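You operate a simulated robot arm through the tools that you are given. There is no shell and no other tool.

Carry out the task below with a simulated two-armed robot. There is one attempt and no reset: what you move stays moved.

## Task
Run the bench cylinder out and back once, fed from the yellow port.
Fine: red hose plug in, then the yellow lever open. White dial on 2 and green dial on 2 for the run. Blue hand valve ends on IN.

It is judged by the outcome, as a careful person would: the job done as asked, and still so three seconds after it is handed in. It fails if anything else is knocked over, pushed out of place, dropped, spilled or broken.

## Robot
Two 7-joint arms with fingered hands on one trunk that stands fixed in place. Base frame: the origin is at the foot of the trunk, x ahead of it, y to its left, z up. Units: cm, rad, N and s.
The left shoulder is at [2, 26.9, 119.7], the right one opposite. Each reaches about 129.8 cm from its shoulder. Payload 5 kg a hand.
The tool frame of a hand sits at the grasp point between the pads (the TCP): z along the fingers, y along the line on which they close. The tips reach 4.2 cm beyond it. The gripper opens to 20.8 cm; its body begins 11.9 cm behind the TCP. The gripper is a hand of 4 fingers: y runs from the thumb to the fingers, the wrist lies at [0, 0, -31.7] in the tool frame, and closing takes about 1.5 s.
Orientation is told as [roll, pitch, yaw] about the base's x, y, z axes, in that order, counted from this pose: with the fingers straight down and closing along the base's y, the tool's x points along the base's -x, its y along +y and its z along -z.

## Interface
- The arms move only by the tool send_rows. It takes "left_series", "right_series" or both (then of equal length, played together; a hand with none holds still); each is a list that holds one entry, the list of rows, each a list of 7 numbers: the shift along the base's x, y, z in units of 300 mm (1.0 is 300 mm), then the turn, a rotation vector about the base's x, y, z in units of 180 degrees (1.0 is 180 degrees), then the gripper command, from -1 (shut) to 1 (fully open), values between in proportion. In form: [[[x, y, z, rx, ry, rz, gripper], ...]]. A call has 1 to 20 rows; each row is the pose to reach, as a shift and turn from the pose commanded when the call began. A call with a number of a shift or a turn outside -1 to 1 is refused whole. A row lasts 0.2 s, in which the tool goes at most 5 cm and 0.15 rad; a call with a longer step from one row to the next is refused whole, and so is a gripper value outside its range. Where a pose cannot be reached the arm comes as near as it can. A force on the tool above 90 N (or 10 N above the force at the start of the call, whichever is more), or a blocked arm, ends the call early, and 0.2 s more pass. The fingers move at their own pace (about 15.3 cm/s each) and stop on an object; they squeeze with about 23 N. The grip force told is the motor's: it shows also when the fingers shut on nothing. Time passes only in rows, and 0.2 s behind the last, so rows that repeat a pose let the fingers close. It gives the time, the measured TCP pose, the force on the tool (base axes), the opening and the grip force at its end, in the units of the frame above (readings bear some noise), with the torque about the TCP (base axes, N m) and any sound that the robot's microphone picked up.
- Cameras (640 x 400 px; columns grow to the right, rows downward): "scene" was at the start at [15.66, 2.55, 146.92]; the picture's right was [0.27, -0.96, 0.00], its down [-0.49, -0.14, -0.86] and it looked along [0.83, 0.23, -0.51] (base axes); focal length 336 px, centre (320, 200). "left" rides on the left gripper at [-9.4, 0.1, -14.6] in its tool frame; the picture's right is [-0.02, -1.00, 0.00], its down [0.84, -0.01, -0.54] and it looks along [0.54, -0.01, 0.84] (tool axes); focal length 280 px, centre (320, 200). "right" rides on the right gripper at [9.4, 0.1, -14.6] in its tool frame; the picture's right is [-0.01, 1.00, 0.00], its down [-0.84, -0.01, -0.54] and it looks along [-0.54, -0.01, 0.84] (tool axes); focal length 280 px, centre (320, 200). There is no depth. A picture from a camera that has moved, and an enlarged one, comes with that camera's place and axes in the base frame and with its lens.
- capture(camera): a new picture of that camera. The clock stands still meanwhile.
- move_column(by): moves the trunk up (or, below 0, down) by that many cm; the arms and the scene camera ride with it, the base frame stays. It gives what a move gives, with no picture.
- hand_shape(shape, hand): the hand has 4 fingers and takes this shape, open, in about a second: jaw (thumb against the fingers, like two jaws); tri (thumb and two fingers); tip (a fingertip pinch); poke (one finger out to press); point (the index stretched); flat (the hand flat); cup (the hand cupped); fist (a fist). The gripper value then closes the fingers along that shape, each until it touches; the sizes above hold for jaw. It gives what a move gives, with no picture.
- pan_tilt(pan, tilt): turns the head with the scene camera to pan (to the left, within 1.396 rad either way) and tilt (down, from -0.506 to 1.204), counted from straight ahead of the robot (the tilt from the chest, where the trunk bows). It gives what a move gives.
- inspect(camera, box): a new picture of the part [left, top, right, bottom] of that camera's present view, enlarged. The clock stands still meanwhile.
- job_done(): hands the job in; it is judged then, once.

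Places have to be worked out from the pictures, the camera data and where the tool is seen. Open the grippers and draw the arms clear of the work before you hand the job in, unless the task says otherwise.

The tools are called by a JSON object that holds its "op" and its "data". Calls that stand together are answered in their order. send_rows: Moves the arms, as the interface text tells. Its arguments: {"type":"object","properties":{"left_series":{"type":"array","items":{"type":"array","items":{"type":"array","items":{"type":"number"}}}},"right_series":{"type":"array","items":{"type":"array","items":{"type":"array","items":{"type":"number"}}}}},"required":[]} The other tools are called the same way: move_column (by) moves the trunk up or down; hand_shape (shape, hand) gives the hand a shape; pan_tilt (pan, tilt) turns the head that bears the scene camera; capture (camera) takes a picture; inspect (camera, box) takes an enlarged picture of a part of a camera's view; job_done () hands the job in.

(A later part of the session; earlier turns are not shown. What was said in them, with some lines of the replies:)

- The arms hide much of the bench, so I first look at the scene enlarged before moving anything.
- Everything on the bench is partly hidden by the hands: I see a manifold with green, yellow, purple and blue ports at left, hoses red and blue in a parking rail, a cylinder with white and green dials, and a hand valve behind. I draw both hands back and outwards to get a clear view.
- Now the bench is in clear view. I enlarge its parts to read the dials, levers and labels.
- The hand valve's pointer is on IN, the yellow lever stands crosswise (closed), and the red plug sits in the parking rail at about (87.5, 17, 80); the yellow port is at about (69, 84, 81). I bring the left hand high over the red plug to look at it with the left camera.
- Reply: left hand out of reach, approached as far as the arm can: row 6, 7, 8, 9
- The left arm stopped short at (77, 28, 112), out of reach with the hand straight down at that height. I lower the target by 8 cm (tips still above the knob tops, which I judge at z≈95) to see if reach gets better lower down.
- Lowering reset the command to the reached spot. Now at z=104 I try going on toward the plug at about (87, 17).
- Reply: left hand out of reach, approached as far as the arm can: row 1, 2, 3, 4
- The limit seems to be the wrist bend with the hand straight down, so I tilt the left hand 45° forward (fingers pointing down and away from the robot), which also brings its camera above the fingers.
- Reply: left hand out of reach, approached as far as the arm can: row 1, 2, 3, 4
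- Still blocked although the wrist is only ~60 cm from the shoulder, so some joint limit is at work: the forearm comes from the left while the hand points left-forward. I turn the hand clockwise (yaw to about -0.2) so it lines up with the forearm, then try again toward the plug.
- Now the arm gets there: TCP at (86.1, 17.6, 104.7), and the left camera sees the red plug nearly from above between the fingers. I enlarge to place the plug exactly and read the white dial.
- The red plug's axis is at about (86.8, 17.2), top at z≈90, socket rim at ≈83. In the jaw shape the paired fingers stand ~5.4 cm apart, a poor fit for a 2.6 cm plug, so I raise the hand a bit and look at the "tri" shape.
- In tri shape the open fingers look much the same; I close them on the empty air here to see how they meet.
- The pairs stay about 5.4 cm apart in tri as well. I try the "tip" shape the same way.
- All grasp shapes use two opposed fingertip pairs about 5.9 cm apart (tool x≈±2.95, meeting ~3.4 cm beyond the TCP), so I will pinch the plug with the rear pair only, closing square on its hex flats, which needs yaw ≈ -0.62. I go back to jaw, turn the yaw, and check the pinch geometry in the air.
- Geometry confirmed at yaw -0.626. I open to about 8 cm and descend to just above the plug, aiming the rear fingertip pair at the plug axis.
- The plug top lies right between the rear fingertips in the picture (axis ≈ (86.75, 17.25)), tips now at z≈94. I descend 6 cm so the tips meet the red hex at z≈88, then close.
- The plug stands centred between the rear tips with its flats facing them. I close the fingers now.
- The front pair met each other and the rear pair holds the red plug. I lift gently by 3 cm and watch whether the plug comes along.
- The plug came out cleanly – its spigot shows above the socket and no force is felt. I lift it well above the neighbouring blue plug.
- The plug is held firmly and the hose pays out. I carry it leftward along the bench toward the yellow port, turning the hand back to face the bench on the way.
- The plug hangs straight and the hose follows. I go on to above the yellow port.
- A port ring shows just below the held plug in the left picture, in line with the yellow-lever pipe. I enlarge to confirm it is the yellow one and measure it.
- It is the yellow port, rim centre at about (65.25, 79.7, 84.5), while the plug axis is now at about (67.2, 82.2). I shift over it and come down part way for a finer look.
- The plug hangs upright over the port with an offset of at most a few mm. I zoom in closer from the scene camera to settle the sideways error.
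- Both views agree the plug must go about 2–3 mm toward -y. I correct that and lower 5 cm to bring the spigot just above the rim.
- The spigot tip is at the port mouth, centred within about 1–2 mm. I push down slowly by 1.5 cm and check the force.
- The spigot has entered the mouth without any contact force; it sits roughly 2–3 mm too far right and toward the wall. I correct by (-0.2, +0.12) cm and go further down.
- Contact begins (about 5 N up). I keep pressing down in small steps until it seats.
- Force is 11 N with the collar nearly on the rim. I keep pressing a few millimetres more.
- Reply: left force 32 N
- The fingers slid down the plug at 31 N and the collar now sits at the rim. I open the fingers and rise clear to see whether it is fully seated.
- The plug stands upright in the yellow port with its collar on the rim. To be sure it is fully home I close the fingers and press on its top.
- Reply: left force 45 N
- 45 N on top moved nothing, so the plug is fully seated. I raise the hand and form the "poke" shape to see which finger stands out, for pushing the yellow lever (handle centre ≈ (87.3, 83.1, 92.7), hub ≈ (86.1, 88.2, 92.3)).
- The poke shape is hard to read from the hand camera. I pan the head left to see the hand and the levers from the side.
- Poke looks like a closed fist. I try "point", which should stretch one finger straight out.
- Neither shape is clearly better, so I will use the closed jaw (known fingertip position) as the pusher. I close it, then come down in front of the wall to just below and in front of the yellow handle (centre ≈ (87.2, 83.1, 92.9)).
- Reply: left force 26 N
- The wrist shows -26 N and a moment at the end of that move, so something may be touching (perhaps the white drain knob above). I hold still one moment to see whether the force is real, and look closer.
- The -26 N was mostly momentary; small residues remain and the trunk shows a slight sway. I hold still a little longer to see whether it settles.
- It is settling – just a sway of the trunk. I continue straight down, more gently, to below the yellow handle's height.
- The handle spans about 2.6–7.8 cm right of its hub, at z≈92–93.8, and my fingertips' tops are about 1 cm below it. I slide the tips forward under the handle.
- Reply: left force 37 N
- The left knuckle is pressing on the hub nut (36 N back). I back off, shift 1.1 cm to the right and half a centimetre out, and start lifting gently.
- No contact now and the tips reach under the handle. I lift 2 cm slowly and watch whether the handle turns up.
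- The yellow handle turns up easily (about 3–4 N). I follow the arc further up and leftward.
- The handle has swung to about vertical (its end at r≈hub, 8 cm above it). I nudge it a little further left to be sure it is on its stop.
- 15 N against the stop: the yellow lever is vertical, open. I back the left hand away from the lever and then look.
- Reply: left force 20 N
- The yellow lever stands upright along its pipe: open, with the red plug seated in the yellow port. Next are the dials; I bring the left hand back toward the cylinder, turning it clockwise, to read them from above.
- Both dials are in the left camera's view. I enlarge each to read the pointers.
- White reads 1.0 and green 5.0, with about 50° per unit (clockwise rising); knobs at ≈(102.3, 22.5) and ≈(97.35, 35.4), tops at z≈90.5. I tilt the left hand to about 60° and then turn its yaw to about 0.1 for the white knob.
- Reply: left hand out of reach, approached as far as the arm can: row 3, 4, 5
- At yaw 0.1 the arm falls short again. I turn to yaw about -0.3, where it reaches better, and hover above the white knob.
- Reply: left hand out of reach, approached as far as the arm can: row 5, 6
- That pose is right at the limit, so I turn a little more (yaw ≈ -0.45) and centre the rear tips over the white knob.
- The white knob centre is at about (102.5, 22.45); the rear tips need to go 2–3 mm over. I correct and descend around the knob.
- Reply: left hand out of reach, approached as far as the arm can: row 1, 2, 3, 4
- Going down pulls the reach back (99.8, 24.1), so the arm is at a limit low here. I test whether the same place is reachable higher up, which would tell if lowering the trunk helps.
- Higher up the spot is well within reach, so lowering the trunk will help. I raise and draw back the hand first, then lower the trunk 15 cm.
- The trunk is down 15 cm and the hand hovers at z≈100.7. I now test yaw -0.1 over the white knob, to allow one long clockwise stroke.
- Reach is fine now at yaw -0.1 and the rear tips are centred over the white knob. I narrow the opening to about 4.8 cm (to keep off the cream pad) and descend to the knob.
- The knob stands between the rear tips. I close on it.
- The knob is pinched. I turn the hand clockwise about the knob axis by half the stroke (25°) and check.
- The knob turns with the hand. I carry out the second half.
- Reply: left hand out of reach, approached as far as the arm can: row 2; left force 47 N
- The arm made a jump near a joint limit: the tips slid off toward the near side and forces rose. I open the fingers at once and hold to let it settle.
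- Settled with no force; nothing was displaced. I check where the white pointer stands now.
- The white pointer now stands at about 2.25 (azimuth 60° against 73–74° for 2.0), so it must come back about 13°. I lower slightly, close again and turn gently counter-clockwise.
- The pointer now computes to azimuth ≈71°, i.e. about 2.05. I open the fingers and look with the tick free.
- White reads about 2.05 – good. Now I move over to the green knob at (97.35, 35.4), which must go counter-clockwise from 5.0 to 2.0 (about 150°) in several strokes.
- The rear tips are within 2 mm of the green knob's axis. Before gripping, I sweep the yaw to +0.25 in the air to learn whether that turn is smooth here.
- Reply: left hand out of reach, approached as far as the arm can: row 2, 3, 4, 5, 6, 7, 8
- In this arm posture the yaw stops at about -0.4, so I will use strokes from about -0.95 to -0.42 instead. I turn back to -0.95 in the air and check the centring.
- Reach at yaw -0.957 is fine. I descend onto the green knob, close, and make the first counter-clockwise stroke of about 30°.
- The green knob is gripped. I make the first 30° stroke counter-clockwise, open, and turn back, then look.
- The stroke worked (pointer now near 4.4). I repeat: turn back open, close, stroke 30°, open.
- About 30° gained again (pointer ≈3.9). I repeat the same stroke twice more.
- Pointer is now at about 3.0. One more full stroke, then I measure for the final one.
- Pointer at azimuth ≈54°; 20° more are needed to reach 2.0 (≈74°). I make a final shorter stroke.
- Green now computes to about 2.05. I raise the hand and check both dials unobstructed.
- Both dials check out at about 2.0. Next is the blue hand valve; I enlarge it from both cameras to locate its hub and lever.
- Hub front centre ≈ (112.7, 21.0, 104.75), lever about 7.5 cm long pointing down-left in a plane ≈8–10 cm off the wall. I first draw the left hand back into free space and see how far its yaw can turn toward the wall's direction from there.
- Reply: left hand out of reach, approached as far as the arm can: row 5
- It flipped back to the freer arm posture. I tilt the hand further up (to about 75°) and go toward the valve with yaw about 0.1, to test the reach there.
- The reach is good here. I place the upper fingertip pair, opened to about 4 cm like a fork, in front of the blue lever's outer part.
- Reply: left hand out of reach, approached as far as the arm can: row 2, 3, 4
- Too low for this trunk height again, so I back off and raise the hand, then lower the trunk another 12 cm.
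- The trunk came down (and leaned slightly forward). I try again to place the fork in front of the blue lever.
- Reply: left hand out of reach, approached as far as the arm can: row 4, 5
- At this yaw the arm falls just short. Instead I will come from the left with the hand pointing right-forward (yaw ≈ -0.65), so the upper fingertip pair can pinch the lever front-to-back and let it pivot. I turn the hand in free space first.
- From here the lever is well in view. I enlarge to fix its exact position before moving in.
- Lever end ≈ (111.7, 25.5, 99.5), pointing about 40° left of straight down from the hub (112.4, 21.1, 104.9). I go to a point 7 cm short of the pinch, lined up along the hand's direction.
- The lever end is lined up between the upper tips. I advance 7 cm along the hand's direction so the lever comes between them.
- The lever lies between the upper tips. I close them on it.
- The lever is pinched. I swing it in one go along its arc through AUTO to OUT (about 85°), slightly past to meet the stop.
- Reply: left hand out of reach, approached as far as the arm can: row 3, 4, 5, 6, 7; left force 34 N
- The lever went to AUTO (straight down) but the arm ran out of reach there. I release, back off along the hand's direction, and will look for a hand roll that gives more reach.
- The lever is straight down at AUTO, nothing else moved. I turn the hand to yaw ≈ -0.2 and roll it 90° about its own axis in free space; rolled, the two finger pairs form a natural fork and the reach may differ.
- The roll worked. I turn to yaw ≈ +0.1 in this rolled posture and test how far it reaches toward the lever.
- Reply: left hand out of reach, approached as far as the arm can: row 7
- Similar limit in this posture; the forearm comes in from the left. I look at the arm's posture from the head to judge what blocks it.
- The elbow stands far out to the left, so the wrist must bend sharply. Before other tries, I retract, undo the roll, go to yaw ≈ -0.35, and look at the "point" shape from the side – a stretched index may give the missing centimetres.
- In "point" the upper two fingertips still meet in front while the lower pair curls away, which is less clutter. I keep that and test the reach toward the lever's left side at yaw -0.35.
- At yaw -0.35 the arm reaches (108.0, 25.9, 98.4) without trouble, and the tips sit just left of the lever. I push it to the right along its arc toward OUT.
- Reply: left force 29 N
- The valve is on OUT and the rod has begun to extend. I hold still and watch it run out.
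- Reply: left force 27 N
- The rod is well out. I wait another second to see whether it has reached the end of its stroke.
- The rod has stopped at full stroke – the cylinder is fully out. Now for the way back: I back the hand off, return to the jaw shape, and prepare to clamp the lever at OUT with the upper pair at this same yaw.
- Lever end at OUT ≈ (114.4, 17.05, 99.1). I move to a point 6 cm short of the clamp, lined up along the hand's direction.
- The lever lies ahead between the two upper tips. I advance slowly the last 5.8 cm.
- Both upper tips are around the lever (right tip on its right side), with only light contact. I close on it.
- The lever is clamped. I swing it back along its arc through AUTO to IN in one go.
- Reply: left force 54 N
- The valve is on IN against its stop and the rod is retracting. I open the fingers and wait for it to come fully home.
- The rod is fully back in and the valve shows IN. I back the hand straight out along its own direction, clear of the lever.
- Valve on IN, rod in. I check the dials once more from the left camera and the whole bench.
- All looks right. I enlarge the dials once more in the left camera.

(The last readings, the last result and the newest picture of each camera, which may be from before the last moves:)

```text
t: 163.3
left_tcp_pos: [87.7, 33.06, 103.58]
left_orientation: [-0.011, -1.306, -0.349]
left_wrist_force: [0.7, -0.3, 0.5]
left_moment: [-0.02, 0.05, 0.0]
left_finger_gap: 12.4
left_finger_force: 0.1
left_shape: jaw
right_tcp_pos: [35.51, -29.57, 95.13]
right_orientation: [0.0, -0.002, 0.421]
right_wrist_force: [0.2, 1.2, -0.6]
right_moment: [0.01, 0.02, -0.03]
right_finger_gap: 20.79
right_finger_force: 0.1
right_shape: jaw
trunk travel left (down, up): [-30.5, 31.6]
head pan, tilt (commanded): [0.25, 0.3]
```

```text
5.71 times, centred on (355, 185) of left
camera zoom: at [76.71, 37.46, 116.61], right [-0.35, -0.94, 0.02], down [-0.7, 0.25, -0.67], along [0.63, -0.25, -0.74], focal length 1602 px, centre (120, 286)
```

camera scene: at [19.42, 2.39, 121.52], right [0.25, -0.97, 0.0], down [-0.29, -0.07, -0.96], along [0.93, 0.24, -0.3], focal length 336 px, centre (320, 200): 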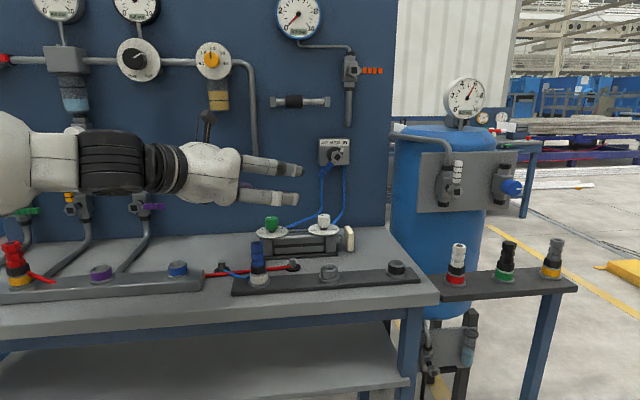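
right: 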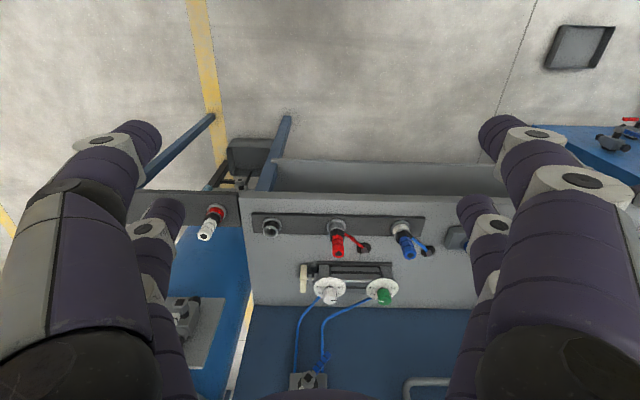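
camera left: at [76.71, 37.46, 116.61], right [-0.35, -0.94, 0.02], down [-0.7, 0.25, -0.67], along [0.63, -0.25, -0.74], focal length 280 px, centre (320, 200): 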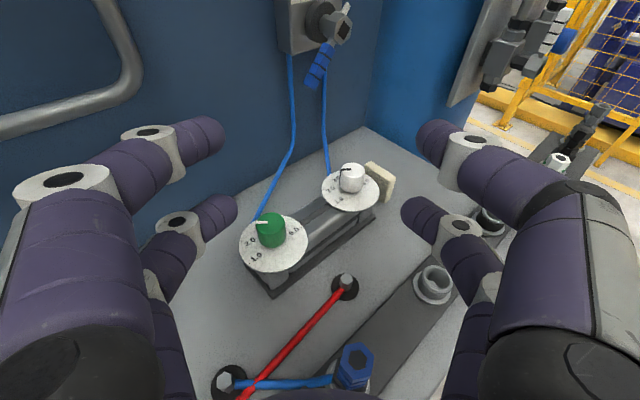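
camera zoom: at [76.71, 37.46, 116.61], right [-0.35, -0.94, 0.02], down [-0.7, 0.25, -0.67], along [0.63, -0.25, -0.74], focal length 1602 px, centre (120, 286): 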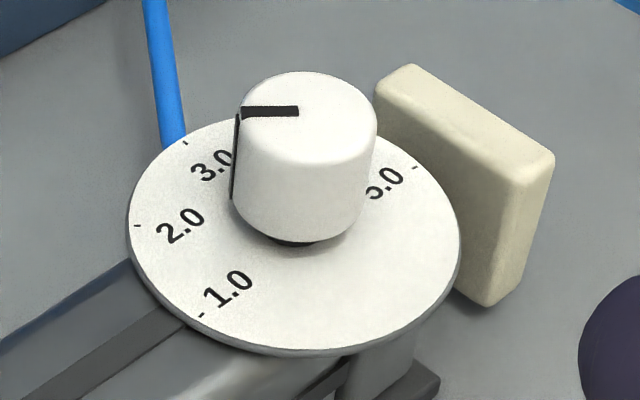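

Both pointers compute to within a few hundredths of 2.0. I open the left hand fully and draw it back, clear of the bench.

{"op": "send_rows", "data": {"left_series": [[[-0.1, 0.03, 0.03, 0, 0, 0, 0.6], [-0.23, 0.07, 0.07, 0, 0, 0, 1], [-0.36, 0.12, 0.12, 0, 0, 0, 1], [-0.49, 0.18, 0.18, 0, 0, 0, 1], [-0.62, 0.25, 0.24, 0, 0, 0, 1], [-0.75, 0.33, 0.28, 0, 0, 0, 1], [-0.85, 0.42, 0.3, 0.014, 0.038, 0, 1], [-0.92, 0.5, 0.3, 0.028, 0.077, 0, 1], [-0.96, 0.56, 0.3, 0.042, 0.115, 0, 1], [-0.98, 0.6, 0.3, 0.056, 0.154, 0, 1], [-0.98, 0.6, 0.3, 0.07, 0.192, 0, 1], [-0.98, 0.6, 0.3, 0.084, 0.23, 0, 1], [-0.98, 0.6, 0.3, 0.098, 0.269, 0, 1]]]}}

{"op": "pan_tilt", "data": {"pan": 0.45, "tilt": 0.4}}

{"op": "capture", "data": {"camera": "scene"}}

```text
t: 166.1
left_tcp_pos: [58.15, 51.28, 112.62]
left_orientation: [-0.013, -0.404, -0.35]
left_wrist_force: [0.2, -1.2, -0.4]
left_moment: [0.04, -0.02, 0.03]
left_finger_gap: 20.79
left_finger_force: 0.0
left_shape: jaw
right_tcp_pos: [35.46, -29.76, 95.05]
right_orientation: [0.0, -0.001, 0.423]
right_wrist_force: [-0.3, 0.5, -1.3]
right_moment: [0.05, 0.0, -0.04]
right_finger_gap: 20.81
right_finger_force: 0.0
right_shape: jaw
trunk travel left (down, up): [-30.5, 31.6]
head pan, tilt (commanded): [0.25, 0.3]
```

```text
t: 166.9
left_tcp_pos: [58.07, 51.39, 112.75]
left_orientation: [-0.013, -0.407, -0.348]
left_wrist_force: [-0.3, -0.5, 0.6]
left_moment: [0.0, 0.0, -0.01]
left_finger_gap: 20.77
left_finger_force: 0.0
left_shape: jaw
right_tcp_pos: [35.56, -29.67, 95.04]
right_orientation: [0.0, -0.001, 0.422]
right_wrist_force: [-0.1, 0.1, 0.2]
right_moment: [0.0, -0.05, -0.02]
right_finger_gap: 20.79
right_finger_force: 0.1
right_shape: jaw
trunk travel left (down, up): [-30.5, 31.6]
head pan, tilt (commanded): [0.45, 0.4]
```

```text
taken
camera scene: at [18.69, 4.12, 120.58], right [0.43, -0.9, 0.0], down [-0.35, -0.17, -0.92], along [0.83, 0.4, -0.39], focal length 336 px, centre (320, 200)
```

scene: 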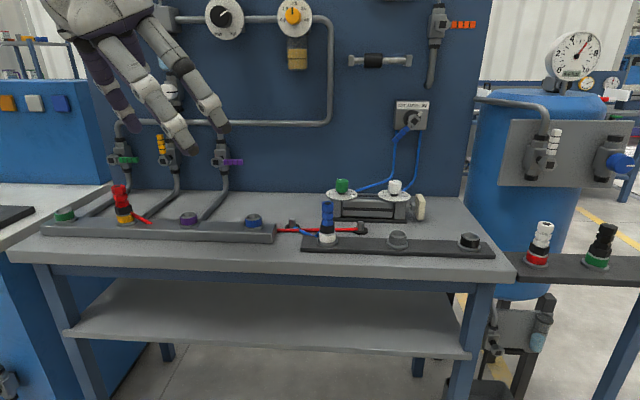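

Everything stands as asked: red plug in the yellow port, yellow lever upright, dials on 2, rod in, valve on IN. I draw the left hand a bit further back and take a last look.

{"op": "send_rows", "data": {"left_series": [[[-0.1, 0.07, 0, 0, 0, 0, 1], [-0.2, 0.14, 0, 0, 0, 0, 1], [-0.3, 0.22, 0, 0, 0, 0, 1], [-0.38, 0.3, 0, 0, 0, 0, 1], [-0.38, 0.3, 0, 0, 0, 0, 1]]]}}

{"op": "capture", "data": {"camera": "scene"}}

{"op": "inspect", "data": {"camera": "scene", "box": [40, 100, 300, 260]}}

{"op": "inspect", "data": {"camera": "scene", "box": [300, 90, 460, 260]}}

```text
t: 168.1
left_tcp_pos: [46.72, 60.45, 112.66]
left_orientation: [-0.013, -0.407, -0.351]
left_wrist_force: [-1.0, -0.5, -1.0]
left_moment: [0.02, -0.01, 0.0]
left_finger_gap: 20.8
left_finger_force: 0.2
left_shape: jaw
right_tcp_pos: [35.5, -29.74, 95.1]
right_orientation: [0.0, -0.001, 0.423]
right_wrist_force: [-0.1, -0.1, 0.3]
right_moment: [-0.03, -0.06, 0.0]
right_finger_gap: 20.8
right_finger_force: 0.1
right_shape: jaw
trunk travel left (down, up): [-30.5, 31.6]
head pan, tilt (commanded): [0.45, 0.4]
```

```text
taken
camera scene: at [18.68, 4.12, 120.58], right [0.43, -0.9, 0.0], down [-0.35, -0.17, -0.92], along [0.83, 0.4, -0.39], focal length 336 px, centre (320, 200)
```

scene: 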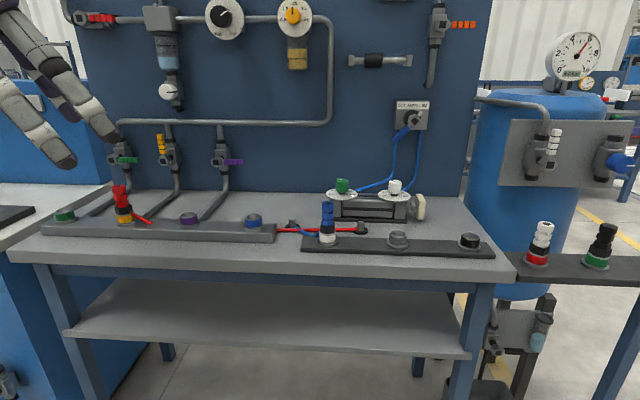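

```text
2.46 times, centred on (170, 180) of scene
camera zoom: at [18.68, 4.12, 120.58], right [0.43, -0.9, 0.0], down [-0.35, -0.17, -0.92], along [0.83, 0.4, -0.39], focal length 826 px, centre (689, 249)
```

zoom: 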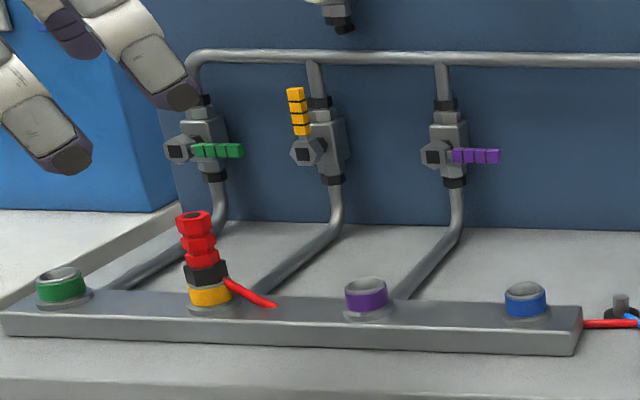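

```text
2.35 times, centred on (380, 175) of scene
camera zoom: at [18.68, 4.12, 120.58], right [0.43, -0.9, 0.0], down [-0.35, -0.17, -0.92], along [0.83, 0.4, -0.39], focal length 790 px, centre (179, 259)
```

zoom: 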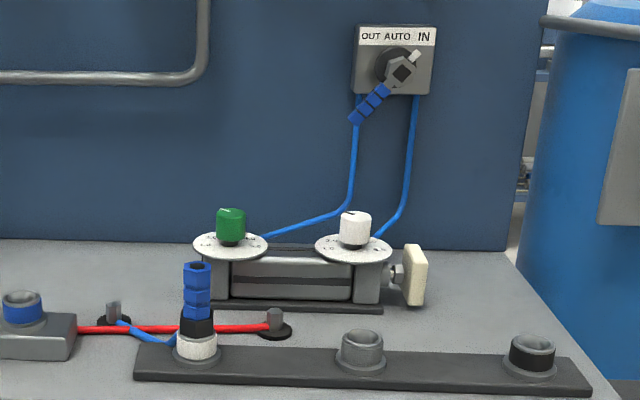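

The pictures confirm it: red plug seated in the yellow port, yellow lever open, white and green dials on 2, rod back in, and the hand valve on IN. Both arms are clear of the bench with open hands, so I hand the job in.

{"op": "job_done", "data": {}}

```text
The job is handed in.
```

I ran the cylinder fully out and back once, fed from the yellow port, and handed the job in. I don't have the judge's result.

- **Red hose plug:** seated in the yellow port. A 45 N press on top didn't move it further.
- **Yellow lever:** opened after the plug was in. It stands upright along its pipe, against its stop.
- **Dials:** white and green were both set to 2 before the run. Checked afterwards, each pointer read within about 0.05 of 2.
- **Run:** I turned the blue hand valve from IN through AUTO to OUT and the rod ran to full stroke. I then turned it back to IN and the rod came fully home.
- **Blue hand valve:** left on IN.

Two things were not smooth:

- **White knob:** the left arm made a sudden jump while I was turning it, and the dial overshot to about 2.25. I set it back to 2.
- **Hand valve:** on the way out it stood at AUTO for about 16 seconds while I repositioned the hand. The cylinder did not move during that time.

In the last pictures nothing was knocked over or out of place. The hands are open and both arms are clear of the bench.
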